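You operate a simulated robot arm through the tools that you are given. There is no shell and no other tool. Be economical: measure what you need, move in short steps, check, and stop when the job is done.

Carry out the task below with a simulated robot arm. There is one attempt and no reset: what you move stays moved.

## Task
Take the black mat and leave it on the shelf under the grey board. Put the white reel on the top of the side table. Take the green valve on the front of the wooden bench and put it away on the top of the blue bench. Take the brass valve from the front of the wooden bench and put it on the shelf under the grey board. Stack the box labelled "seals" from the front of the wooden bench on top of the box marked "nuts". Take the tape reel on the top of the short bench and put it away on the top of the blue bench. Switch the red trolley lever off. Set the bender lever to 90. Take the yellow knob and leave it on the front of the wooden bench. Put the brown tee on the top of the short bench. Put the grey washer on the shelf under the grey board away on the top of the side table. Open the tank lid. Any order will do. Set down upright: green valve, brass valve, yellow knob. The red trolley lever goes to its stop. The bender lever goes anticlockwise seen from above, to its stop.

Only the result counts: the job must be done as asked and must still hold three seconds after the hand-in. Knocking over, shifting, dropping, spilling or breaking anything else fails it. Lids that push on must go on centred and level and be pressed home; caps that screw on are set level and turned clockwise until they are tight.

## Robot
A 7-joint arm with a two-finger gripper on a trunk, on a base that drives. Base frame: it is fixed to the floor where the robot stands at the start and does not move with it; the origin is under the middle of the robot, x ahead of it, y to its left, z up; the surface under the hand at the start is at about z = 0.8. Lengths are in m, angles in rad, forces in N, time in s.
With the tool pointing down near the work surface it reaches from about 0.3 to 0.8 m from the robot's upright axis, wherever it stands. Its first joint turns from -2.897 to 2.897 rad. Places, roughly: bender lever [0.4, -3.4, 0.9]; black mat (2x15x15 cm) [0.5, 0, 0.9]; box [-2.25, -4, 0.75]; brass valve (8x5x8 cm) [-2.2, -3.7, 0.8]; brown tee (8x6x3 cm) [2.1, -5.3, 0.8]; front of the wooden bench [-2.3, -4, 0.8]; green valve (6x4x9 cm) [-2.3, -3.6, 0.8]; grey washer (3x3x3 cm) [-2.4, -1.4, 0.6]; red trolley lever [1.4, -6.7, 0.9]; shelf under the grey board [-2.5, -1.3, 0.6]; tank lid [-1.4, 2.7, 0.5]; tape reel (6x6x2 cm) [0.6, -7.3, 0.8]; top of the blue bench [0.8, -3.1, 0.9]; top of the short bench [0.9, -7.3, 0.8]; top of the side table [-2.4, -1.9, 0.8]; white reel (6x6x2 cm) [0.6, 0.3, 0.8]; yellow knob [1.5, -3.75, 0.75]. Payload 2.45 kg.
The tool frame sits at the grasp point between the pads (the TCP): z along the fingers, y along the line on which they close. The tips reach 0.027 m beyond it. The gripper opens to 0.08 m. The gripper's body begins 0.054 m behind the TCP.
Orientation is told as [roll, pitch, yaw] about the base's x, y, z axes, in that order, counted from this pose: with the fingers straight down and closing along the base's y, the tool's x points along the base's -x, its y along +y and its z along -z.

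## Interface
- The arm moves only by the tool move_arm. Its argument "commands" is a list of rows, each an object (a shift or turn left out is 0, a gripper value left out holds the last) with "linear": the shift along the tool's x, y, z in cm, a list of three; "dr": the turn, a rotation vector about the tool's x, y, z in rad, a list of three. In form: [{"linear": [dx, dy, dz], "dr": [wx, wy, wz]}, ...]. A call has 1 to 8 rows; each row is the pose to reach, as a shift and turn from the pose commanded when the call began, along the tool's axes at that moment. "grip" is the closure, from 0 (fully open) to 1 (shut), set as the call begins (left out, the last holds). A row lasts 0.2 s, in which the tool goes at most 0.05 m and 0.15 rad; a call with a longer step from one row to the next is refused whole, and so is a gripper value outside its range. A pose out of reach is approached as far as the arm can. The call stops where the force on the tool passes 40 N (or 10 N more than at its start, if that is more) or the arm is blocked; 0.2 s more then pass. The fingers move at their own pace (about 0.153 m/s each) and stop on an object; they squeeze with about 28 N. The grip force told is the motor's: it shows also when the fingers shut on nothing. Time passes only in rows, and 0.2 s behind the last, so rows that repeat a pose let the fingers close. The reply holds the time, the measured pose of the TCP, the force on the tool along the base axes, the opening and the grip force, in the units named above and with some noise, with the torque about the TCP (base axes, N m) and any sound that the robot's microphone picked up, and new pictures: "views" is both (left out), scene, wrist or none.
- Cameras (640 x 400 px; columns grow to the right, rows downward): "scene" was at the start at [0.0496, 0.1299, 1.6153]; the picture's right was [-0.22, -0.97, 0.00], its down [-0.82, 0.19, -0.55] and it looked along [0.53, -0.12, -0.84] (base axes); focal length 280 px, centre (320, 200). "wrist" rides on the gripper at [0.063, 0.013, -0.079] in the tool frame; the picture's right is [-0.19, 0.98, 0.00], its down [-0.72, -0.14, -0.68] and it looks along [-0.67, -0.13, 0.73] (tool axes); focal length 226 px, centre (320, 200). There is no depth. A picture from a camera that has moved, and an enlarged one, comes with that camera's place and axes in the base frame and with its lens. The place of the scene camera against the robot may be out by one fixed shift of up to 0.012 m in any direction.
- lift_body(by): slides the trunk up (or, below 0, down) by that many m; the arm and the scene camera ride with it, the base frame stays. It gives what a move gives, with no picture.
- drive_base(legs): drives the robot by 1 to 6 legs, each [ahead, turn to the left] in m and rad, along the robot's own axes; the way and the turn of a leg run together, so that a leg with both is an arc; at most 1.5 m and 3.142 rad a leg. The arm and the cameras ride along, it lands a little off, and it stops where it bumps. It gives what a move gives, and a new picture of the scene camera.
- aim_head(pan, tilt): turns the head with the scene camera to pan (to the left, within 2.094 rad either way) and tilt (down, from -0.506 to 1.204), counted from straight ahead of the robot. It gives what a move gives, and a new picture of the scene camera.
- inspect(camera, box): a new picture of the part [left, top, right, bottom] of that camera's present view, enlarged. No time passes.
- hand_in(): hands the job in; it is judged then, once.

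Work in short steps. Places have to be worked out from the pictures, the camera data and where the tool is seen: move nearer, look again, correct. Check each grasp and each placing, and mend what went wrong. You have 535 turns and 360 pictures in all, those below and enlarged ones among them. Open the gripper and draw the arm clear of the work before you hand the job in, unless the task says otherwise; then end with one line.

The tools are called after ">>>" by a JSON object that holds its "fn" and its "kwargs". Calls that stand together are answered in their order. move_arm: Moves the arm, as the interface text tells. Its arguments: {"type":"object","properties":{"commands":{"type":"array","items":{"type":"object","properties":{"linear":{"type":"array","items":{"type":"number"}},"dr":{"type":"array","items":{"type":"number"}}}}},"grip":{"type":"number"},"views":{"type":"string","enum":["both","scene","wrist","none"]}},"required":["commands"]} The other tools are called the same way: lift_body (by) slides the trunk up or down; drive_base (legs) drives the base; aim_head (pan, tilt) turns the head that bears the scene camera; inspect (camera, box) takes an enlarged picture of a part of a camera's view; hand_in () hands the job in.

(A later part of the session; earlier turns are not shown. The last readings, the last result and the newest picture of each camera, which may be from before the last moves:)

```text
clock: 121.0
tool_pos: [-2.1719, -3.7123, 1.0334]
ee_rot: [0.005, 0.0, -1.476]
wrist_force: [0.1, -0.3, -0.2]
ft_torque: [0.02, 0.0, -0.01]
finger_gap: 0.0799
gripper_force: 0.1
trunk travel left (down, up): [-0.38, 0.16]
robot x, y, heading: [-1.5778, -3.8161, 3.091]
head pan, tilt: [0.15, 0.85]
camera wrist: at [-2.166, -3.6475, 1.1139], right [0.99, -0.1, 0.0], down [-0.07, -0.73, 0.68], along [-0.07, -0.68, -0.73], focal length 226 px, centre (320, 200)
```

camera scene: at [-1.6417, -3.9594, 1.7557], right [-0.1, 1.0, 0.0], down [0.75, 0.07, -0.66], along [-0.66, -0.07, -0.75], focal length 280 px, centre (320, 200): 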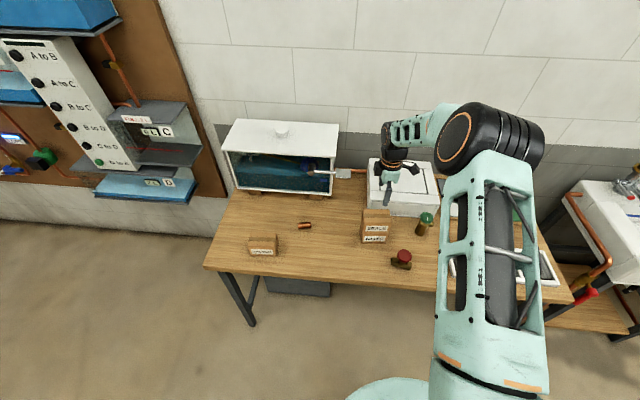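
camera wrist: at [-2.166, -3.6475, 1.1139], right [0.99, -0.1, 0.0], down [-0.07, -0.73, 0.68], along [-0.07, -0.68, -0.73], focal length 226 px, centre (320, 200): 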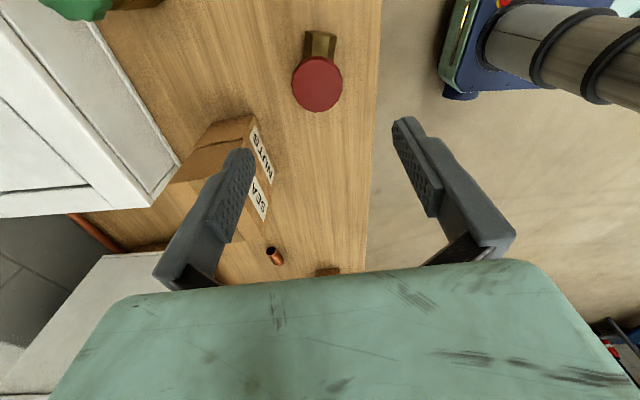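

The wheel is centred under the tool at (-2.176, -3.7135). I'll descend so the pads sit around the wheel and close.

>>> {"fn": "move_arm", "kwargs": {"commands": [{"linear": [-0.1, -0.4, 4]}, {"linear": [-0.1, -0.4, 8]}, {"linear": [-0.1, -0.4, 12]}, {"linear": [-0.1, -0.4, 14.5]}, {"linear": [-0.1, -0.4, 16.5]}, {"linear": [-0.1, -0.4, 16.5]}], "views": "both"}}

```text
clock: 122.4
tool_pos: [-2.178, -3.716, 0.8715]
ee_rot: [0.004, 0.0, -1.478]
wrist_force: [0.0, -0.9, -0.4]
ft_torque: [0.0, -0.01, 0.01]
finger_gap: 0.08
gripper_force: 0.1
trunk travel left (down, up): [-0.38, 0.16]
robot x, y, heading: [-1.5774, -3.8128, 3.092]
head pan, tilt: [0.15, 0.85]
camera scene: at [-1.6419, -3.9594, 1.7558], right [-0.1, 1.0, 0.0], down [0.75, 0.07, -0.66], along [-0.66, -0.07, -0.75], focal length 280 px, centre (320, 200)
camera wrist: at [-2.1724, -3.6505, 0.9511], right [0.99, -0.1, 0.0], down [-0.07, -0.73, 0.68], along [-0.07, -0.68, -0.73], focal length 226 px, centre (320, 200)
```

scene: 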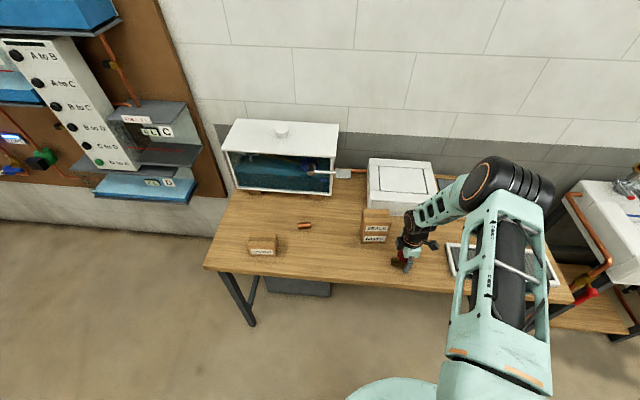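
wrist: 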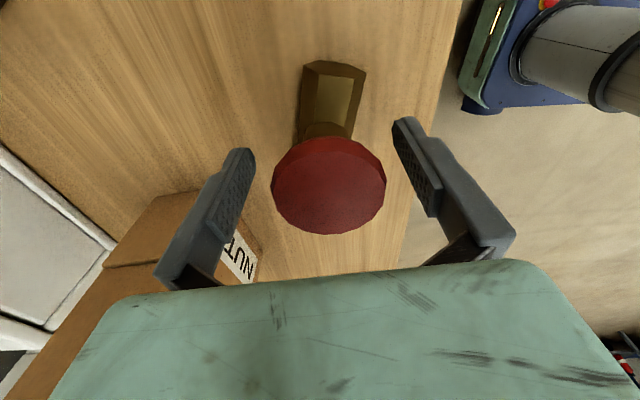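

The wheel is between the pads. I'll adjust by 3–5 mm and close.

>>> {"fn": "move_arm", "kwargs": {"commands": [{"linear": [0.1, 0.3, 0.5]}, {"linear": [0.1, 0.3, 0.5]}], "views": "none"}}

>>> {"fn": "move_arm", "kwargs": {"commands": [{"linear": [0, 0, 0]}, {"linear": [0, 0, 0]}, {"linear": [0, 0, 0]}], "grip": 1, "views": "none"}}

>>> {"fn": "move_arm", "kwargs": {"commands": [{"linear": [0, 0, -2]}, {"linear": [0, 0, -5]}, {"linear": [0, 0, -9]}, {"linear": [0, 0, -13]}, {"linear": [0, 0, -17]}, {"linear": [0, 0, -17]}], "views": "both"}}

```text
clock: 123.0
tool_pos: [-2.1744, -3.7147, 0.8663]
ee_rot: [0.004, -0.001, -1.477]
wrist_force: [-0.6, 0.5, 0.4]
ft_torque: [0.02, 0.01, -0.01]
finger_gap: 0.08
gripper_force: 0.1
trunk travel left (down, up): [-0.38, 0.16]
robot x, y, heading: [-1.5793, -3.8173, 3.09]
head pan, tilt: [0.15, 0.85]
```

```text
clock: 123.8
tool_pos: [-2.175, -3.7136, 0.8659]
ee_rot: [0.003, 0.001, -1.476]
wrist_force: [0.5, 0.5, 0.6]
ft_torque: [-0.05, 0.03, 0.0]
finger_gap: 0.0516
gripper_force: 27.8
trunk travel left (down, up): [-0.38, 0.16]
robot x, y, heading: [-1.5744, -3.8165, 3.093]
head pan, tilt: [0.15, 0.85]
```

```text
clock: 125.2
tool_pos: [-2.1752, -3.7171, 1.0339]
ee_rot: [0.004, 0.0, -1.476]
wrist_force: [0.1, 0.5, -4.2]
ft_torque: [0.01, 0.0, -0.03]
finger_gap: 0.0514
gripper_force: 27.8
trunk travel left (down, up): [-0.38, 0.16]
robot x, y, heading: [-1.5784, -3.8181, 3.086]
head pan, tilt: [0.15, 0.85]
camera scene: at [-1.6427, -3.9591, 1.7556], right [-0.1, 1.0, 0.0], down [0.75, 0.07, -0.66], along [-0.66, -0.07, -0.75], focal length 280 px, centre (320, 200)
camera wrist: at [-2.1692, -3.6525, 1.1136], right [0.99, -0.1, 0.0], down [-0.08, -0.73, 0.68], along [-0.06, -0.68, -0.73], focal length 226 px, centre (320, 200)
```

scene: 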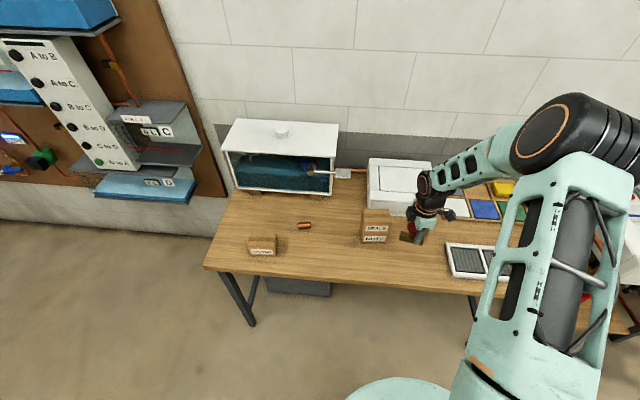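
wrist: 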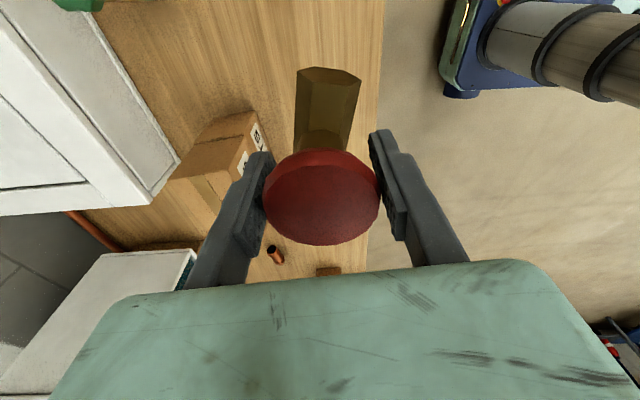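

The valve is held by its wheel. I'll retract a little, then drive back along the wall to the shelf at about (-1.7, -1.4).

>>> {"fn": "move_arm", "kwargs": {"commands": [{"linear": [0, 4, -1]}, {"linear": [0, 8, -2]}, {"linear": [0, 11, -3]}, {"linear": [0, 11, -3]}], "views": "none"}}

>>> {"fn": "drive_base", "kwargs": {"legs": [[-0.25, 0], [0, -1.52], [1.2, 0], [1.2, 0], [0, 1.57]]}}

```text
clock: 126.2
tool_pos: [-2.0691, -3.707, 1.0636]
ee_rot: [0.005, 0.0, -1.477]
wrist_force: [-0.3, -0.2, -4.1]
ft_torque: [0.03, -0.03, -0.02]
finger_gap: 0.0512
gripper_force: 27.9
trunk travel left (down, up): [-0.38, 0.16]
robot x, y, heading: [-1.574, -3.8197, 3.094]
head pan, tilt: [0.15, 0.85]
```

```text
clock: 147.4
tool_pos: [-1.792, -1.2856, 1.0637]
ee_rot: [0.004, 0.001, -1.419]
wrist_force: [-0.7, -0.2, -3.0]
ft_torque: [0.03, 0.01, 0.01]
finger_gap: 0.0514
gripper_force: 28.5
trunk travel left (down, up): [-0.38, 0.16]
robot x, y, heading: [-1.2961, -1.3648, -3.135]
head pan, tilt: [0.15, 0.85]
camera scene: at [-1.3532, -1.5124, 1.7557], right [-0.16, 0.99, 0.0], down [0.74, 0.12, -0.66], along [-0.65, -0.1, -0.75], focal length 280 px, centre (320, 200)
```

scene: 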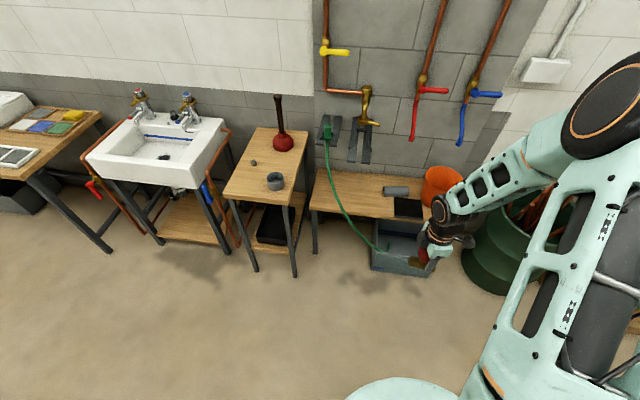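

All is as left. I'll drive 0.42 m ahead towards the shelf.

>>> {"fn": "drive_base", "kwargs": {"legs": [[0.42, 0]]}}

>>> {"fn": "inspect", "kwargs": {"camera": "wrist", "box": [0, 0, 640, 400]}}

```text
clock: 150.1
tool_pos: [-2.2246, -1.2917, 1.0643]
ee_rot: [0.004, 0.0, -1.412]
wrist_force: [-0.1, -0.4, -3.8]
ft_torque: [0.04, -0.05, 0.0]
finger_gap: 0.0514
gripper_force: 27.8
trunk travel left (down, up): [-0.38, 0.16]
robot x, y, heading: [-1.7248, -1.3681, -3.131]
head pan, tilt: [0.15, 0.85]
camera scene: at [-1.7844, -1.5167, 1.7557], right [-0.16, 0.99, 0.0], down [0.74, 0.12, -0.66], along [-0.65, -0.11, -0.75], focal length 280 px, centre (320, 200)
```

scene: 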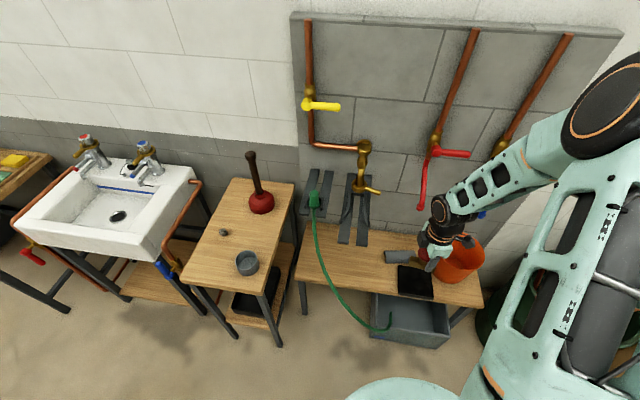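

```text
1.00 times, centred on (320, 200) of wrist (not enlarged: the box is as wide or as high as the picture)
camera zoom: at [-2.223, -1.2263, 1.1439], right [1.0, -0.04, 0.0], down [-0.03, -0.73, 0.68], along [-0.02, -0.68, -0.73], focal length 226 px, centre (320, 200)
```

zoom: 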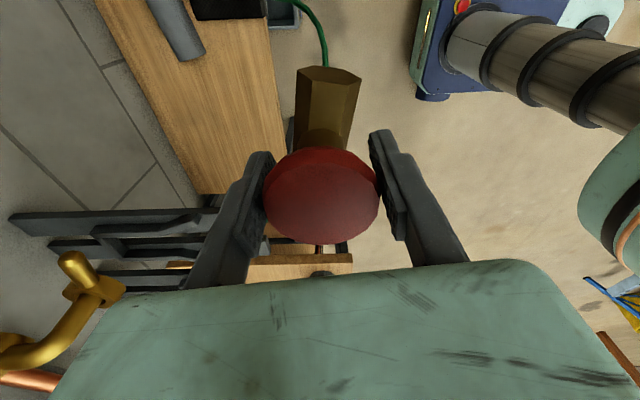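

I'll position over the freed spot at (-2.40, -1.335), then lower with the trunk.

>>> {"fn": "move_arm", "kwargs": {"commands": [{"linear": [-0.4, -4.5, 0]}, {"linear": [-0.8, -9, 0]}, {"linear": [-1.2, -13.5, 0]}, {"linear": [-1.5, -17.9, 0]}, {"linear": [-1.5, -17.9, 0]}], "views": "none"}}

>>> {"fn": "lift_body", "kwargs": {"by": -0.35}}

>>> {"fn": "inspect", "kwargs": {"camera": "wrist", "box": [0, 0, 640, 400]}}

>>> {"fn": "inspect", "kwargs": {"camera": "scene", "box": [280, 150, 520, 350]}}

```text
clock: 151.3
tool_pos: [-2.3999, -1.3314, 1.0639]
ee_rot: [0.003, 0.001, -1.414]
wrist_force: [0.3, 0.7, -2.9]
ft_torque: [0.02, 0.04, 0.02]
finger_gap: 0.0514
gripper_force: 28.5
trunk travel left (down, up): [-0.38, 0.16]
robot x, y, heading: [-1.7277, -1.3684, -3.128]
head pan, tilt: [0.15, 0.85]
```

```text
clock: 154.7
tool_pos: [-2.4002, -1.3319, 0.7137]
ee_rot: [0.003, 0.001, -1.414]
wrist_force: [-0.4, -0.4, -3.2]
ft_torque: [-0.01, 0.01, -0.02]
finger_gap: 0.0516
gripper_force: 28.2
trunk travel left (down, up): [-0.03, 0.51]
robot x, y, heading: [-1.7307, -1.3701, -3.13]
head pan, tilt: [0.15, 0.85]
```

```text
1.00 times, centred on (320, 200) of wrist (not enlarged: the box is as wide or as high as the picture)
camera zoom: at [-2.398, -1.2659, 0.7938], right [1.0, -0.04, 0.0], down [-0.03, -0.73, 0.68], along [-0.02, -0.68, -0.73], focal length 226 px, centre (320, 200)
```

zoom: 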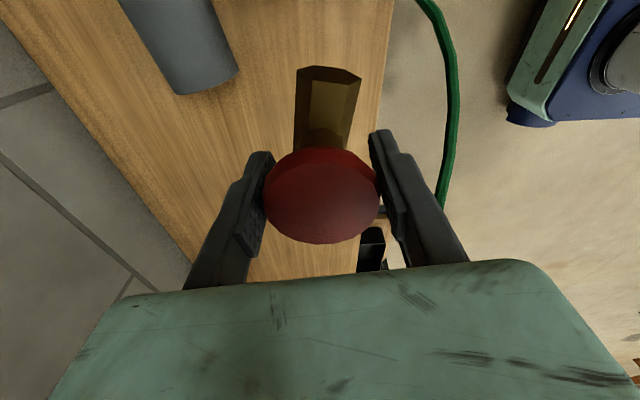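

```text
2.00 times, centred on (400, 250) of scene
camera zoom: at [-1.7833, -1.5167, 1.4058], right [-0.16, 0.99, 0.0], down [0.74, 0.12, -0.66], along [-0.65, -0.11, -0.75], focal length 559 px, centre (160, 100)
```

zoom: 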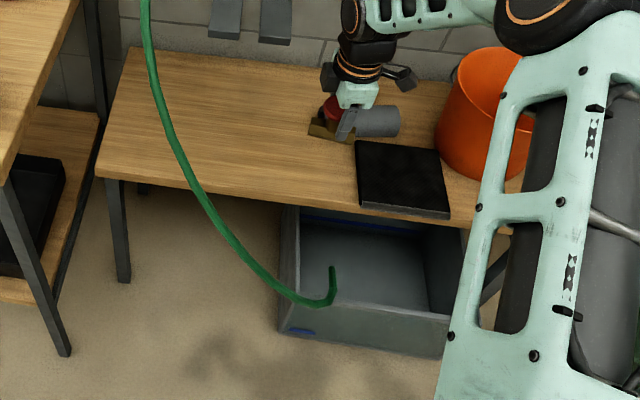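

The spot is clear. I'll lower to just above the shelf and then in fine steps.

>>> {"fn": "move_arm", "kwargs": {"commands": [{"linear": [0, 0, 3]}, {"linear": [0, 0, 6]}, {"linear": [0, 0, 7]}, {"linear": [0, 0, 7.4]}, {"linear": [0, 0, 7.8]}, {"linear": [0, 0, 8.2]}, {"linear": [0, 0, 8.2]}], "views": "wrist"}}

```text
clock: 156.3
tool_pos: [-2.3997, -1.3328, 0.6322]
ee_rot: [0.004, 0.001, -1.412]
wrist_force: [-0.3, -0.1, -3.6]
ft_torque: [0.03, 0.01, -0.03]
finger_gap: 0.0513
gripper_force: 27.9
trunk travel left (down, up): [-0.03, 0.51]
robot x, y, heading: [-1.7255, -1.3704, -3.132]
head pan, tilt: [0.15, 0.85]
camera wrist: at [-2.3973, -1.2664, 0.7123], right [1.0, -0.04, 0.0], down [-0.03, -0.73, 0.68], along [-0.02, -0.68, -0.73], focal length 226 px, centre (320, 200)
```

wrist: 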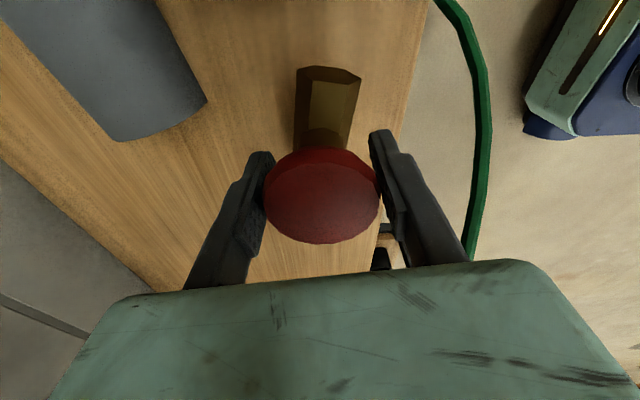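

>>> {"fn": "move_arm", "kwargs": {"commands": [{"linear": [0, 0, 0.3]}, {"linear": [0, 0, 0.6]}, {"linear": [0, 0, 0.9]}, {"linear": [0, 0, 1.1]}, {"linear": [0, 0, 1.1]}], "views": "wrist"}}

```text
clock: 157.5
tool_pos: [-2.3991, -1.3311, 0.6213]
ee_rot: [0.003, 0.001, -1.411]
wrist_force: [-0.6, 0.5, -2.7]
ft_torque: [0.01, 0.01, 0.0]
finger_gap: 0.0512
gripper_force: 28.0
trunk travel left (down, up): [-0.03, 0.51]
robot x, y, heading: [-1.7282, -1.3673, -3.128]
head pan, tilt: [0.15, 0.85]
camera wrist: at [-2.3975, -1.2656, 0.7012], right [1.0, -0.04, 0.0], down [-0.03, -0.73, 0.68], along [-0.02, -0.68, -0.73], focal length 226 px, centre (320, 200)
```

wrist: 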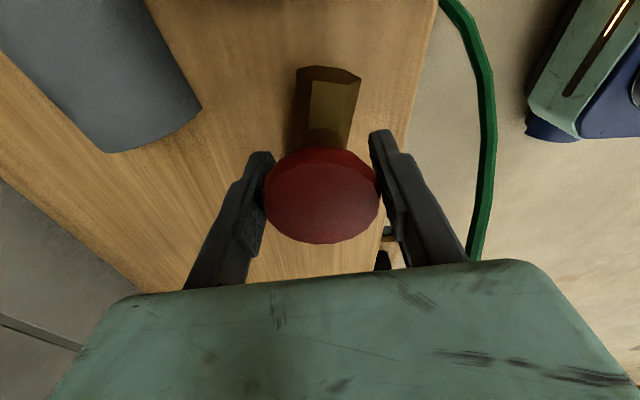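

There's still no contact, so I'll go down further in 3 mm steps.

>>> {"fn": "move_arm", "kwargs": {"commands": [{"linear": [0, 0, 0.3]}, {"linear": [0, 0, 0.6]}, {"linear": [0, 0, 0.9]}, {"linear": [0, 0, 0.9]}], "views": "none"}}

```text
clock: 158.5
tool_pos: [-2.398, -1.3312, 0.6143]
ee_rot: [-0.003, 0.0, -1.413]
wrist_force: [4.6, 2.9, 33.3]
ft_torque: [-0.09, -0.02, 0.01]
finger_gap: 0.0517
gripper_force: 27.9
trunk travel left (down, up): [-0.03, 0.51]
robot x, y, heading: [-1.7299, -1.3689, -3.128]
head pan, tilt: [0.15, 0.85]
```

Firm contact with almost no torque, so it sits flat. I'll ease off slightly, release and rise.

>>> {"fn": "move_arm", "kwargs": {"commands": [{"linear": [0, 0, -0.2]}, {"linear": [0, 0, -0.2]}], "views": "none"}}

>>> {"fn": "move_arm", "kwargs": {"commands": [{"linear": [0, 0, 0]}, {"linear": [0, 0, 0]}], "grip": 0, "views": "none"}}

>>> {"fn": "move_arm", "kwargs": {"commands": [{"linear": [0, 0, -3]}, {"linear": [0, 0, -7]}, {"linear": [0, 0, -11]}, {"linear": [0, 0, -14]}], "views": "both"}}

```text
clock: 159.1
tool_pos: [-2.3992, -1.3299, 0.614]
ee_rot: [0.003, 0.0, -1.414]
wrist_force: [4.1, 3.2, 20.8]
ft_torque: [0.11, 0.14, -0.02]
finger_gap: 0.0513
gripper_force: 27.8
trunk travel left (down, up): [-0.03, 0.51]
robot x, y, heading: [-1.7274, -1.3719, -3.134]
head pan, tilt: [0.15, 0.85]
```

```text
clock: 159.7
tool_pos: [-2.3999, -1.3314, 0.6134]
ee_rot: [0.005, 0.002, -1.414]
wrist_force: [-0.2, 0.2, 0.2]
ft_torque: [0.01, 0.04, -0.03]
finger_gap: 0.0798
gripper_force: 0.1
trunk travel left (down, up): [-0.03, 0.51]
robot x, y, heading: [-1.7295, -1.3701, -3.131]
head pan, tilt: [0.15, 0.85]
```

```text
clock: 160.7
tool_pos: [-2.3991, -1.3333, 0.7519]
ee_rot: [0.002, 0.001, -1.411]
wrist_force: [-0.3, -0.4, -0.1]
ft_torque: [0.01, -0.02, 0.01]
finger_gap: 0.0798
gripper_force: 0.1
trunk travel left (down, up): [-0.03, 0.51]
robot x, y, heading: [-1.7296, -1.3703, -3.132]
head pan, tilt: [0.15, 0.85]
camera scene: at [-1.7831, -1.5167, 1.4057], right [-0.16, 0.99, 0.0], down [0.74, 0.12, -0.66], along [-0.65, -0.11, -0.75], focal length 280 px, centre (320, 200)
camera wrist: at [-2.3977, -1.268, 0.8311], right [1.0, -0.04, 0.0], down [-0.03, -0.73, 0.68], along [-0.02, -0.68, -0.73], focal length 226 px, centre (320, 200)
```

scene: 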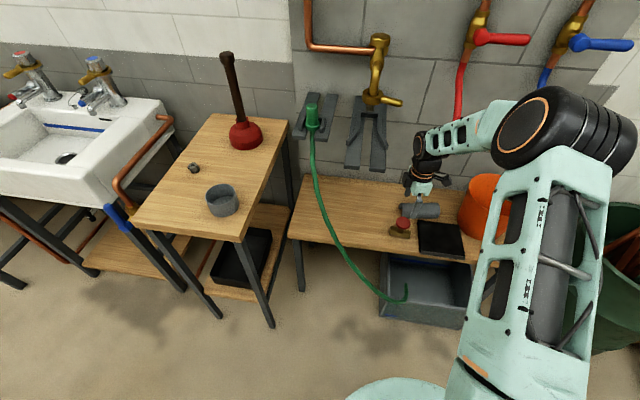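
wrist: 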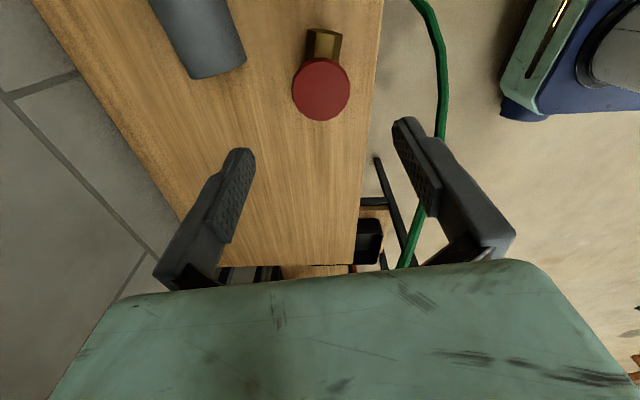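

The brass valve stands upright on the shelf. Next is the white reel at the start bench: I'll raise, retract and drive back there.

>>> {"fn": "lift_body", "kwargs": {"by": 0.33}}

>>> {"fn": "move_arm", "kwargs": {"commands": [{"linear": [0, 4.5, 0]}, {"linear": [0, 9, 0]}, {"linear": [0, 13.5, 0]}, {"linear": [0, 18, 0]}, {"linear": [0, 21, 0]}], "views": "none"}}

>>> {"fn": "drive_base", "kwargs": {"legs": [[-0.4, 0], [0, -2.12], [0.8, 0], [0.8, 0], [0, -1.03]]}}

```text
clock: 163.9
tool_pos: [-2.399, -1.3327, 1.0811]
ee_rot: [0.003, 0.0, -1.412]
wrist_force: [0.4, -0.3, 1.1]
ft_torque: [0.01, -0.03, 0.0]
finger_gap: 0.08
gripper_force: 0.0
trunk travel left (down, up): [-0.36, 0.18]
robot x, y, heading: [-1.7241, -1.3682, -3.128]
head pan, tilt: [0.15, 0.85]
```

```text
clock: 165.1
tool_pos: [-2.188, -1.3031, 1.0816]
ee_rot: [0.006, -0.001, -1.413]
wrist_force: [0.7, -0.3, 0.1]
ft_torque: [0.0, 0.04, 0.01]
finger_gap: 0.0801
gripper_force: 0.1
trunk travel left (down, up): [-0.36, 0.18]
robot x, y, heading: [-1.7289, -1.3697, -3.126]
head pan, tilt: [0.15, 0.85]
```

```text
clock: 183.3
tool_pos: [-0.0559, -0.0218, 1.0811]
ee_rot: [0.004, 0.001, 1.75]
wrist_force: [-0.1, 0.1, -1.2]
ft_torque: [-0.01, -0.01, 0.0]
finger_gap: 0.08
gripper_force: 0.1
trunk travel left (down, up): [-0.36, 0.18]
robot x, y, heading: [-0.5186, 0.0367, 0.036]
head pan, tilt: [0.15, 0.85]
camera scene: at [-0.4657, 0.1975, 1.7358], right [0.18, -0.98, 0.0], down [-0.74, -0.14, -0.66], along [0.65, 0.12, -0.75], focal length 280 px, centre (320, 200)
```

scene: 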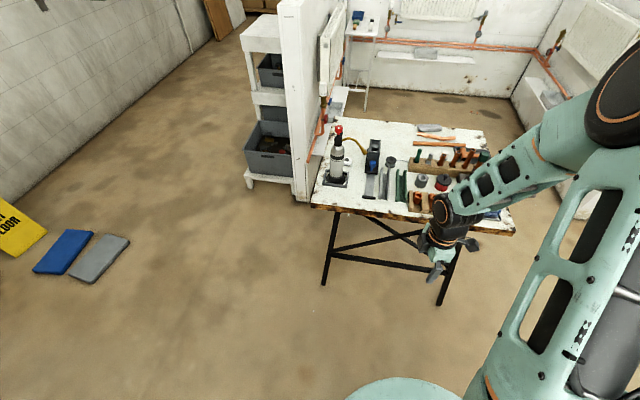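

The reel is at about (0.602, 0.253), behind the tall torch and its nozzle. I'll drive up to the bench a bit to the right, so the arm can come in past the torch, and look.

>>> {"fn": "drive_base", "kwargs": {"legs": [[0, -0.3], [0.53, 0], [0, 0.26]]}}

>>> {"fn": "aim_head", "kwargs": {"pan": 0.35, "tilt": 0.9}}

>>> {"fn": "inspect", "kwargs": {"camera": "scene", "box": [160, 100, 480, 300]}}

```text
clock: 188.3
tool_pos: [0.4526, -0.1793, 1.0817]
ee_rot: [0.003, 0.0, 1.706]
wrist_force: [-0.9, 0.2, 0.3]
ft_torque: [0.03, 0.03, 0.02]
finger_gap: 0.0798
gripper_force: 0.0
trunk travel left (down, up): [-0.36, 0.18]
robot x, y, heading: [-0.0066, -0.1029, -0.009]
head pan, tilt: [0.15, 0.85]
camera scene: at [0.0511, 0.0551, 1.7357], right [0.14, -0.99, 0.0], down [-0.74, -0.11, -0.66], along [0.65, 0.09, -0.75], focal length 280 px, centre (320, 200)
```

scene: 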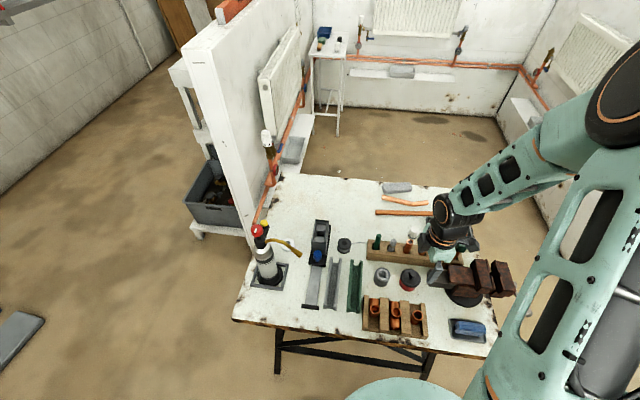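

```text
clock: 189.1
tool_pos: [0.4524, -0.1804, 1.0814]
ee_rot: [0.003, 0.0, 1.709]
wrist_force: [0.5, -0.8, 0.0]
ft_torque: [0.01, 0.04, 0.01]
finger_gap: 0.0801
gripper_force: 0.2
trunk travel left (down, up): [-0.36, 0.18]
robot x, y, heading: [-0.0071, -0.1025, -0.011]
head pan, tilt: [0.351, 0.901]
camera scene: at [0.0449, 0.0692, 1.7319], right [0.34, -0.94, 0.0], down [-0.74, -0.26, -0.62], along [0.59, 0.21, -0.78], focal length 280 px, centre (320, 200)
```

scene: 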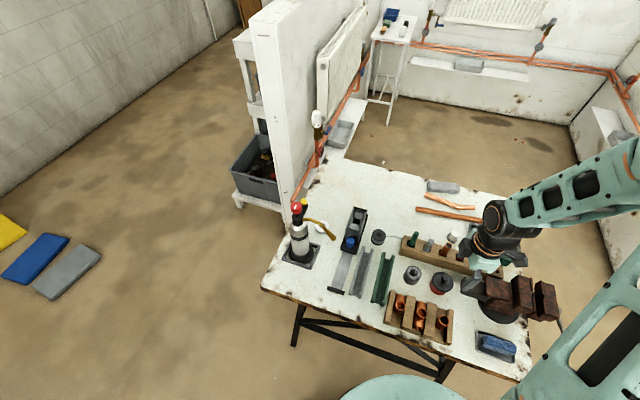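

```text
2.00 times, centred on (320, 200) of scene
camera zoom: at [0.0449, 0.0692, 1.7319], right [0.34, -0.94, 0.0], down [-0.74, -0.26, -0.62], along [0.59, 0.21, -0.78], focal length 559 px, centre (320, 200)
```

zoom: 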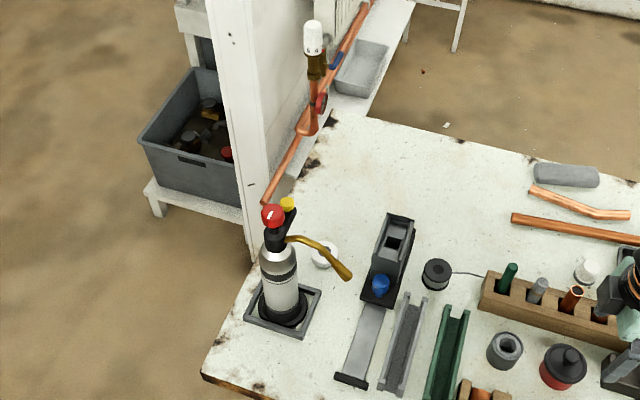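

The nozzle is at about x≈0.48, z≈0.97, between the robot and the reel. I'll lean the tool so the wrist stays beyond and above it. First I raise the trunk and turn the hand to close across the approach line.

>>> {"fn": "lift_body", "kwargs": {"by": 0.15}}

>>> {"fn": "move_arm", "kwargs": {"commands": [{"dr": [0, 0, 0.146]}, {"dr": [0, 0, 0.292]}, {"dr": [0, 0, 0.438]}, {"dr": [0, 0, 0.585]}, {"dr": [0, 0, 0.731]}, {"dr": [0, 0, 0.877]}, {"dr": [0, 0, 1.023]}, {"dr": [0, 0, 1.17]}], "views": "none"}}

>>> {"fn": "move_arm", "kwargs": {"commands": [{"dr": [0, 0.13, 0]}, {"dr": [0, 0.26, 0]}, {"dr": [0, 0.4, 0]}, {"dr": [0, 0.4, 0]}], "views": "scene"}}

```text
clock: 190.8
tool_pos: [0.4527, -0.1802, 1.232]
ee_rot: [0.004, 0.0, 1.708]
wrist_force: [-0.5, 0.2, -0.1]
ft_torque: [0.02, 0.0, -0.05]
finger_gap: 0.08
gripper_force: 0.1
trunk travel left (down, up): [-0.51, 0.03]
robot x, y, heading: [-0.011, -0.1045, -0.005]
head pan, tilt: [0.351, 0.901]
```

```text
clock: 192.6
tool_pos: [0.452, -0.1807, 1.2315]
ee_rot: [0.001, 0.004, 0.534]
wrist_force: [-0.3, 0.5, 0.0]
ft_torque: [0.0, 0.02, -0.01]
finger_gap: 0.0799
gripper_force: 0.1
trunk travel left (down, up): [-0.51, 0.03]
robot x, y, heading: [-0.0093, -0.0987, -0.01]
head pan, tilt: [0.351, 0.901]
```

```text
clock: 193.6
tool_pos: [0.4493, -0.1818, 1.2321]
ee_rot: [0.002, 0.404, 0.539]
wrist_force: [0.3, -0.1, 0.5]
ft_torque: [0.0, -0.06, 0.02]
finger_gap: 0.0802
gripper_force: 0.1
trunk travel left (down, up): [-0.51, 0.03]
robot x, y, heading: [-0.0085, -0.1024, -0.011]
head pan, tilt: [0.351, 0.901]
camera scene: at [0.0437, 0.0681, 1.882], right [0.34, -0.94, 0.0], down [-0.74, -0.26, -0.62], along [0.59, 0.21, -0.78], focal length 280 px, centre (320, 200)
```

scene: 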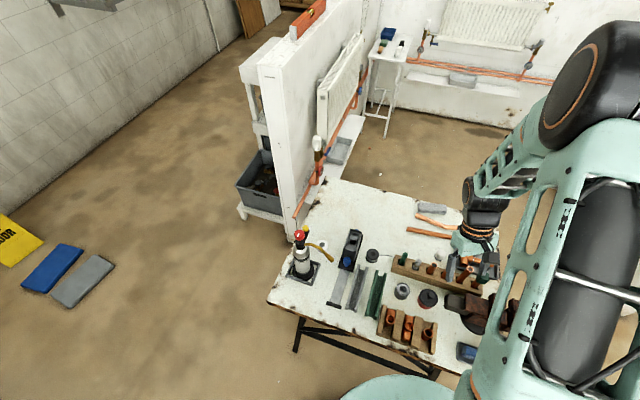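

The tilt is set. I'll move in two steps towards the reel, staying high, and check.

>>> {"fn": "move_arm", "kwargs": {"commands": [{"linear": [-2.8, 3.8, -0.2]}, {"linear": [-5.6, 7.6, -0.4]}, {"linear": [-8.4, 11.3, -0.6]}, {"linear": [-11.2, 15, -0.8]}, {"linear": [-14, 18.7, -1]}, {"linear": [-16.8, 22.4, -1.2]}, {"linear": [-19.5, 26, -1.4]}, {"linear": [-22.5, 29.9, -1.6]}], "views": "both"}}

```text
clock: 195.4
tool_pos: [0.4832, 0.1912, 1.1571]
ee_rot: [0.0, 0.406, 0.538]
wrist_force: [0.2, 0.4, -0.2]
ft_torque: [-0.01, 0.0, 0.04]
finger_gap: 0.08
gripper_force: 0.0
trunk travel left (down, up): [-0.51, 0.03]
robot x, y, heading: [-0.0073, -0.1019, -0.014]
head pan, tilt: [0.351, 0.901]
camera scene: at [0.0452, 0.0716, 1.8816], right [0.34, -0.94, 0.0], down [-0.74, -0.26, -0.62], along [0.58, 0.21, -0.78], focal length 280 px, centre (320, 200)
camera wrist: at [0.4535, 0.1878, 1.2557], right [-0.35, 0.93, -0.08], down [0.87, 0.35, 0.34], along [0.35, 0.05, -0.94], focal length 226 px, centre (320, 200)
```

scene: 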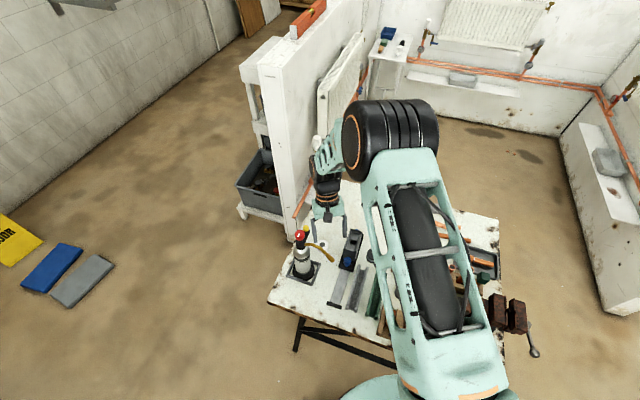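
wrist: 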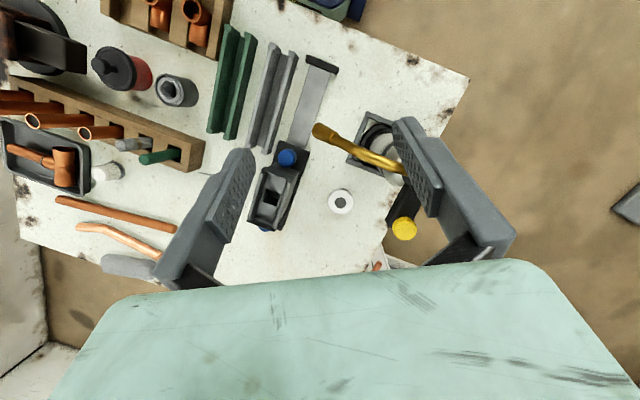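

The reel is at (0.602, 0.2495), and the nozzle and knobs leave room if the hand leans away. I'll move horizontally over it, then down to z≈0.95.

>>> {"fn": "move_arm", "kwargs": {"commands": [{"linear": [-4.2, -0.4, -1.8]}, {"linear": [-8.4, -0.8, -3.6]}, {"linear": [-12.7, -1.1, -5.4]}, {"linear": [-14.2, -1.1, -1.7]}, {"linear": [-15.8, -1.1, 2]}, {"linear": [-17.2, -1.1, 5.2]}, {"linear": [-18.6, -1.1, 8.4]}, {"linear": [-18.6, -1.1, 8.4]}], "views": "both"}}

```text
clock: 197.2
tool_pos: [0.583, 0.2378, 1.0217]
ee_rot: [0.002, 0.402, 0.538]
wrist_force: [0.2, 0.8, -0.3]
ft_torque: [0.03, -0.03, 0.0]
finger_gap: 0.08
gripper_force: 0.1
out of reach, approached as far as the arm can: row 5, 6, 7, 8
trunk travel left (down, up): [-0.51, 0.03]
robot x, y, heading: [-0.0107, -0.1053, -0.005]
head pan, tilt: [0.351, 0.901]
camera scene: at [0.0448, 0.0692, 1.8819], right [0.34, -0.94, 0.0], down [-0.74, -0.26, -0.62], along [0.58, 0.21, -0.78], focal length 280 px, centre (320, 200)
camera wrist: at [0.5527, 0.2341, 1.12], right [-0.35, 0.93, -0.07], down [0.87, 0.35, 0.35], along [0.35, 0.06, -0.94], focal length 226 px, centre (320, 200)
```

scene: 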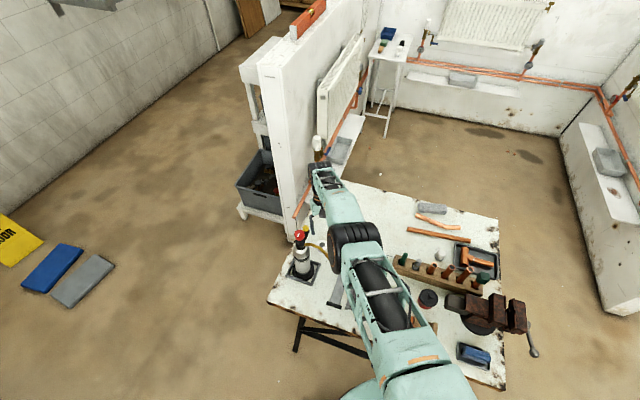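
wrist: 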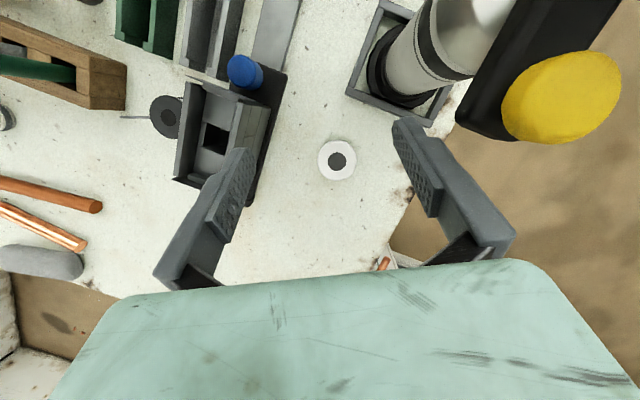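

The arm is stretched with the trunk so high. I'll lower the trunk 0.1 and look again.

>>> {"fn": "lift_body", "kwargs": {"by": -0.1}}

>>> {"fn": "move_arm", "kwargs": {"commands": [{"linear": [-1, 0, -0.4]}, {"linear": [-2, 0, -0.8]}, {"linear": [-2, 0, -0.8]}], "views": "both"}}

>>> {"fn": "inspect", "kwargs": {"camera": "scene", "box": [240, 150, 420, 320]}}

```text
clock: 198.5
tool_pos: [0.582, 0.2371, 0.9219]
ee_rot: [0.003, 0.404, 0.538]
wrist_force: [-0.3, 0.4, 0.5]
ft_torque: [-0.01, -0.04, 0.01]
finger_gap: 0.0801
gripper_force: 0.1
trunk travel left (down, up): [-0.41, 0.13]
robot x, y, heading: [-0.0073, -0.1039, -0.003]
head pan, tilt: [0.351, 0.901]
```

```text
clock: 199.3
tool_pos: [0.5832, 0.2375, 0.9275]
ee_rot: [0.002, 0.404, 0.539]
wrist_force: [-0.3, 0.5, -0.6]
ft_torque: [0.0, 0.0, 0.01]
finger_gap: 0.0801
gripper_force: 0.0
out of reach, approached as far as the arm can: row 1, 2, 3
trunk travel left (down, up): [-0.41, 0.13]
robot x, y, heading: [-0.0091, -0.1038, -0.009]
head pan, tilt: [0.351, 0.901]
camera scene: at [0.0449, 0.0695, 1.7818], right [0.34, -0.94, 0.0], down [-0.74, -0.26, -0.62], along [0.58, 0.21, -0.78], focal length 280 px, centre (320, 200)
camera wrist: at [0.5543, 0.2357, 1.0258], right [-0.35, 0.93, -0.07], down [0.87, 0.35, 0.35], along [0.35, 0.06, -0.94], focal length 226 px, centre (320, 200)
```

scene: 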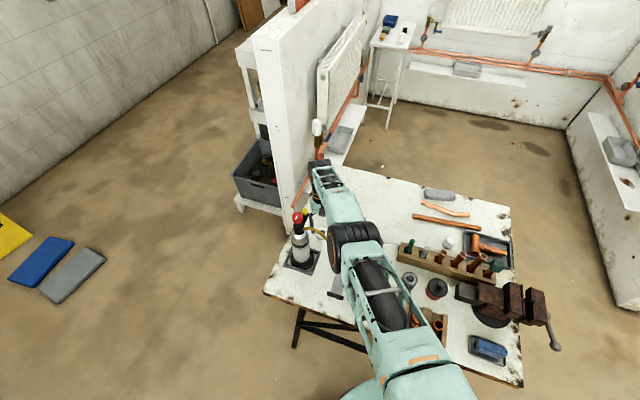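
wrist: 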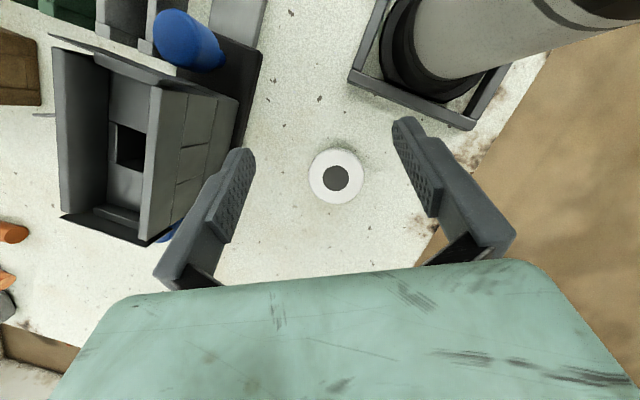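

```text
2.35 times, centred on (330, 235) of scene
camera zoom: at [0.0449, 0.0695, 1.7818], right [0.34, -0.94, 0.0], down [-0.74, -0.26, -0.62], along [0.58, 0.21, -0.78], focal length 658 px, centre (296, 118)
```

zoom: 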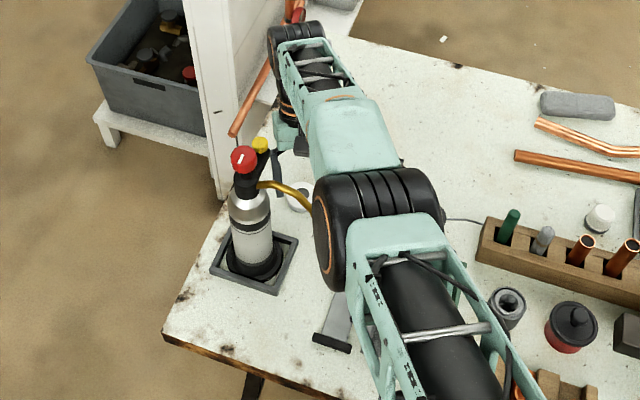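

The arm is too stretched from here and runs low over the nozzle. I'll go back up, back off, and come in closer to the reel with the trunk high so the forearm comes down steeply.

>>> {"fn": "lift_body", "kwargs": {"by": 0.13}}

>>> {"fn": "move_arm", "kwargs": {"commands": [{"linear": [2, 0, -4.5]}, {"linear": [4, 0, -9]}, {"linear": [6, 0, -13.5]}, {"linear": [7, 0, -16]}, {"linear": [7, 0, -16]}], "views": "none"}}

>>> {"fn": "drive_base", "kwargs": {"legs": [[-0.4, 0]]}}

```text
clock: 200.9
tool_pos: [0.5838, 0.2384, 1.0566]
ee_rot: [0.002, 0.403, 0.538]
wrist_force: [-0.3, -0.9, 0.2]
ft_torque: [0.0, 0.02, -0.01]
finger_gap: 0.0797
gripper_force: 0.0
trunk travel left (down, up): [-0.54, 0.0]
robot x, y, heading: [-0.011, -0.1017, -0.006]
head pan, tilt: [0.351, 0.901]
```

```text
clock: 202.1
tool_pos: [0.6168, 0.2569, 1.2271]
ee_rot: [0.002, 0.404, 0.538]
wrist_force: [0.0, 0.0, -0.3]
ft_torque: [0.03, -0.03, -0.04]
finger_gap: 0.08
gripper_force: 0.0
out of reach, approached as far as the arm can: row 1, 2, 3, 4, 5
trunk travel left (down, up): [-0.54, 0.0]
robot x, y, heading: [-0.0074, -0.1019, -0.009]
head pan, tilt: [0.351, 0.901]
```

```text
clock: 204.6
tool_pos: [0.2248, 0.2569, 1.2258]
ee_rot: [0.001, 0.406, 0.531]
wrist_force: [-0.7, 0.5, -0.3]
ft_torque: [-0.02, -0.04, -0.01]
finger_gap: 0.08
gripper_force: 0.1
trunk travel left (down, up): [-0.54, 0.0]
robot x, y, heading: [-0.4019, -0.0944, -0.021]
head pan, tilt: [0.351, 0.901]
camera scene: at [-0.3499, 0.0738, 1.9119], right [0.33, -0.94, 0.0], down [-0.74, -0.26, -0.62], along [0.59, 0.2, -0.78], focal length 280 px, centre (320, 200)
```

scene: 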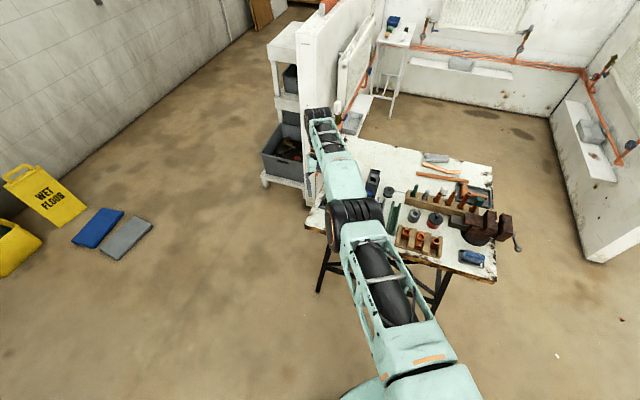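

I'll retract the arm towards the robot, then drive to about (0, 0.05).

>>> {"fn": "move_arm", "kwargs": {"commands": [{"linear": [4.4, 0, 1.9]}, {"linear": [8.8, 0, 3.8]}, {"linear": [13.2, 0, 5.7]}, {"linear": [17.6, 0, 7.5]}, {"linear": [20, 0, 8.5]}], "views": "none"}}

>>> {"fn": "drive_base", "kwargs": {"legs": [[0, 0.365], [0.427, 0], [0, -0.344]]}}

```text
clock: 205.8
tool_pos: [0.2097, 0.2705, 1.1834]
ee_rot: [0.002, 0.403, 0.531]
wrist_force: [-0.1, -0.3, 0.5]
ft_torque: [0.0, 0.01, -0.03]
finger_gap: 0.0799
gripper_force: 0.1
out of reach, approached as far as the arm can: row 1, 2, 3, 4, 5
trunk travel left (down, up): [-0.54, 0.0]
robot x, y, heading: [-0.4035, -0.0992, -0.016]
head pan, tilt: [0.351, 0.901]
```

```text
clock: 210.6
tool_pos: [0.5967, 0.4355, 1.1836]
ee_rot: [0.001, 0.407, 0.555]
wrist_force: [-0.7, 0.3, -0.2]
ft_torque: [-0.03, 0.0, 0.01]
finger_gap: 0.0801
gripper_force: 0.0
trunk travel left (down, up): [-0.54, 0.0]
robot x, y, heading: [-0.0048, 0.0498, 0.01]
head pan, tilt: [0.351, 0.901]
camera scene: at [0.0453, 0.223, 1.9118], right [0.35, -0.94, 0.0], down [-0.73, -0.28, -0.62], along [0.58, 0.22, -0.78], focal length 280 px, centre (320, 200)
```

scene: 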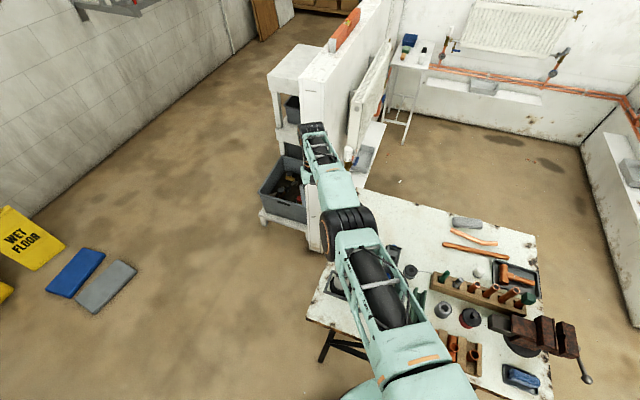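

The arm seems stuck near a limit in this leaning, high posture. I'll undo the tilt first and move away from the panel.

>>> {"fn": "move_arm", "kwargs": {"commands": [{"linear": [0, -3, 0], "dr": [0, -0.1, 0]}, {"linear": [0, -6, 0], "dr": [0, -0.2, 0]}, {"linear": [0, -9, 0], "dr": [0, -0.3, 0]}, {"linear": [0, -12, 0], "dr": [0, -0.4, 0]}, {"linear": [0, -12, 0], "dr": [0, -0.4, 0]}], "views": "both"}}

```text
clock: 211.8
tool_pos: [0.7275, 0.3622, 1.172]
ee_rot: [0.0, 0.005, 0.557]
wrist_force: [0.3, -0.1, -0.1]
ft_torque: [0.0, -0.01, -0.01]
finger_gap: 0.0799
gripper_force: 0.0
out of reach, approached as far as the arm can: row 1, 2, 3, 4, 5
trunk travel left (down, up): [-0.54, 0.0]
robot x, y, heading: [-0.0035, 0.0534, 0.004]
head pan, tilt: [0.351, 0.901]
camera scene: at [0.0448, 0.224, 1.9118], right [0.35, -0.94, 0.0], down [-0.73, -0.28, -0.62], along [0.58, 0.22, -0.78], focal length 280 px, centre (320, 200)
camera wrist: at [0.6676, 0.3398, 1.2521], right [-0.35, 0.94, 0.0], down [0.69, 0.26, 0.68], along [0.63, 0.24, -0.74], focal length 226 px, centre (320, 200)
```

scene: 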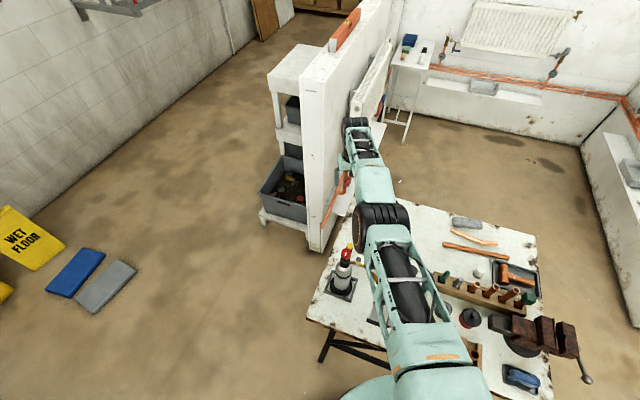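
wrist: 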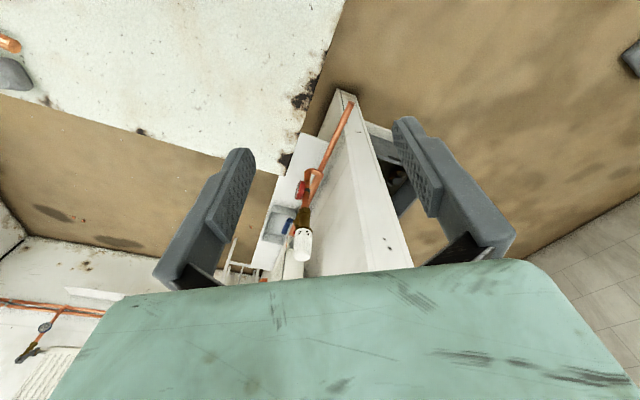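

The commanded pose had crept too far out. I'll retract towards the robot along tool x.

>>> {"fn": "move_arm", "kwargs": {"commands": [{"linear": [4.5, 0, 0]}, {"linear": [9, 0, 0]}, {"linear": [13.5, 0, 0]}, {"linear": [18, 0, 0]}, {"linear": [22.5, 0, 0]}, {"linear": [27, 0, 0]}, {"linear": [27, 0, 0]}], "views": "scene"}}

```text
clock: 213.4
tool_pos: [0.7388, 0.3097, 1.1316]
ee_rot: [0.002, 0.008, 0.557]
wrist_force: [-0.3, 0.6, 0.1]
ft_torque: [-0.03, -0.01, 0.04]
finger_gap: 0.08
gripper_force: 0.1
out of reach, approached as far as the arm can: row 1, 2, 3, 4, 5, 6, 7
trunk travel left (down, up): [-0.54, 0.0]
robot x, y, heading: [-0.0043, 0.0482, 0.01]
head pan, tilt: [0.351, 0.901]
camera scene: at [0.0443, 0.225, 1.9117], right [0.35, -0.94, 0.0], down [-0.73, -0.28, -0.62], along [0.58, 0.22, -0.78], focal length 280 px, centre (320, 200)
```

scene: 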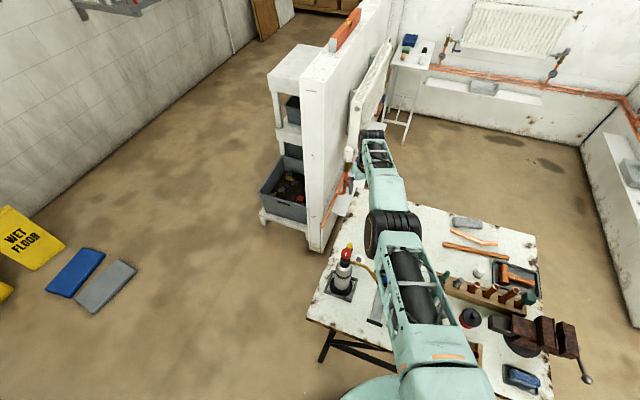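

The elbow looks locked straight, so the solver creeps. I'll give it time with repeated rows at a retracted target.

>>> {"fn": "move_arm", "kwargs": {"commands": [{"linear": [0, 0, 0]}, {"linear": [0, 0, 0]}, {"linear": [0, 0, 0]}, {"linear": [0, 0, 0]}, {"linear": [0, 0, 0]}, {"linear": [0, 0, 0]}, {"linear": [0, 0, 0]}, {"linear": [0, 0, 0]}], "views": "none"}}

```text
clock: 215.2
tool_pos: [0.7399, 0.3078, 1.1321]
ee_rot: [0.001, 0.008, 0.555]
wrist_force: [0.4, 0.1, 0.4]
ft_torque: [-0.03, 0.02, 0.0]
finger_gap: 0.0802
gripper_force: 0.0
trunk travel left (down, up): [-0.54, 0.0]
robot x, y, heading: [-0.0069, 0.0508, 0.01]
head pan, tilt: [0.351, 0.901]
```

Commanded and measured poses agree now. I'll test a small retract combined with raising.

>>> {"fn": "move_arm", "kwargs": {"commands": [{"linear": [1, 0, 0]}, {"linear": [2, 0, 0]}, {"linear": [3, 0, 0]}, {"linear": [4, 0, 0]}, {"linear": [5, 0, 0]}], "views": "none"}}

>>> {"fn": "move_arm", "kwargs": {"commands": [{"linear": [0, 0, -2]}, {"linear": [0, 0, -4]}, {"linear": [0, 0, -6]}, {"linear": [0, 0, -8]}], "views": "none"}}

```text
clock: 216.4
tool_pos: [0.7382, 0.3059, 1.1173]
ee_rot: [0.003, 0.007, 0.556]
wrist_force: [0.0, 0.2, 0.1]
ft_torque: [-0.02, -0.04, 0.02]
finger_gap: 0.08
gripper_force: 0.1
out of reach, approached as far as the arm can: row 1, 2, 3, 4, 5
trunk travel left (down, up): [-0.54, 0.0]
robot x, y, heading: [-0.0038, 0.0483, 0.011]
head pan, tilt: [0.351, 0.901]
```

```text
clock: 217.4
tool_pos: [0.751, 0.3117, 1.1943]
ee_rot: [0.002, 0.009, 0.558]
wrist_force: [0.6, -0.1, 0.0]
ft_torque: [-0.03, 0.0, -0.02]
finger_gap: 0.08
gripper_force: 0.1
out of reach, approached as far as the arm can: row 1, 2, 3, 4
trunk travel left (down, up): [-0.54, 0.0]
robot x, y, heading: [-0.0028, 0.0492, 0.007]
head pan, tilt: [0.351, 0.901]
```

The elbow seems to have gone past its straightest point onto the wrong side. I'll reach outward to the limit, then try drawing back again.

>>> {"fn": "move_arm", "kwargs": {"commands": [{"linear": [-2, 0, 0]}, {"linear": [-4, 0, -1]}, {"linear": [-6, 0, -2]}, {"linear": [-8, 0, -2]}, {"linear": [-8, 0, -2]}], "views": "none"}}

>>> {"fn": "move_arm", "kwargs": {"commands": [{"linear": [3, 0, 0]}, {"linear": [6, 0, 0]}, {"linear": [9, 0, 0]}, {"linear": [12, 0, 0]}, {"linear": [16, 0, 0]}], "views": "none"}}

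```text
clock: 218.6
tool_pos: [0.7543, 0.3154, 1.2003]
ee_rot: [0.001, 0.006, 0.555]
wrist_force: [-0.3, 0.1, 1.2]
ft_torque: [-0.02, -0.01, 0.0]
finger_gap: 0.08
gripper_force: 0.0
out of reach, approached as far as the arm can: row 1, 2, 3, 4, 5
trunk travel left (down, up): [-0.54, 0.0]
robot x, y, heading: [-0.0069, 0.0515, 0.011]
head pan, tilt: [0.351, 0.901]
```

```text
clock: 219.8
tool_pos: [0.7572, 0.2887, 1.18]
ee_rot: [0.003, 0.007, 0.556]
wrist_force: [-0.1, 0.1, 0.4]
ft_torque: [-0.01, 0.0, 0.0]
finger_gap: 0.0799
gripper_force: 0.0
out of reach, approached as far as the arm can: row 1, 2, 3, 4, 5
trunk travel left (down, up): [-0.54, 0.0]
robot x, y, heading: [-0.012, 0.0525, 0.009]
head pan, tilt: [0.351, 0.901]
```

If the elbow is past straight, a downward motion should fold it the right way. I'll try moving down 15 cm, then drawing back.

>>> {"fn": "move_arm", "kwargs": {"commands": [{"linear": [-1, 0, 4]}, {"linear": [-1, 0, 8]}, {"linear": [-1, 0, 12]}, {"linear": [0, 0, 15]}], "views": "none"}}

>>> {"fn": "move_arm", "kwargs": {"commands": [{"linear": [3, 0, 1]}, {"linear": [6, 0, 2]}, {"linear": [9, 0, 2]}, {"linear": [12, 0, 2]}], "views": "none"}}

```text
clock: 220.8
tool_pos: [0.7229, 0.2881, 1.0472]
ee_rot: [0.002, 0.005, 0.559]
wrist_force: [-0.3, 0.2, 0.0]
ft_torque: [0.01, -0.01, -0.03]
finger_gap: 0.0801
gripper_force: 0.0
out of reach, approached as far as the arm can: row 1, 2, 3, 4
trunk travel left (down, up): [-0.54, 0.0]
robot x, y, heading: [-0.0057, 0.0528, 0.007]
head pan, tilt: [0.351, 0.901]
```

```text
clock: 221.8
tool_pos: [0.7103, 0.2488, 0.9905]
ee_rot: [0.002, 0.007, 0.554]
wrist_force: [0.2, 0.6, 1.0]
ft_torque: [-0.03, 0.01, 0.03]
finger_gap: 0.08
gripper_force: 0.2
out of reach, approached as far as the arm can: row 1, 2, 3, 4
trunk travel left (down, up): [-0.54, 0.0]
robot x, y, heading: [-0.006, 0.0533, 0.005]
head pan, tilt: [0.351, 0.901]
```

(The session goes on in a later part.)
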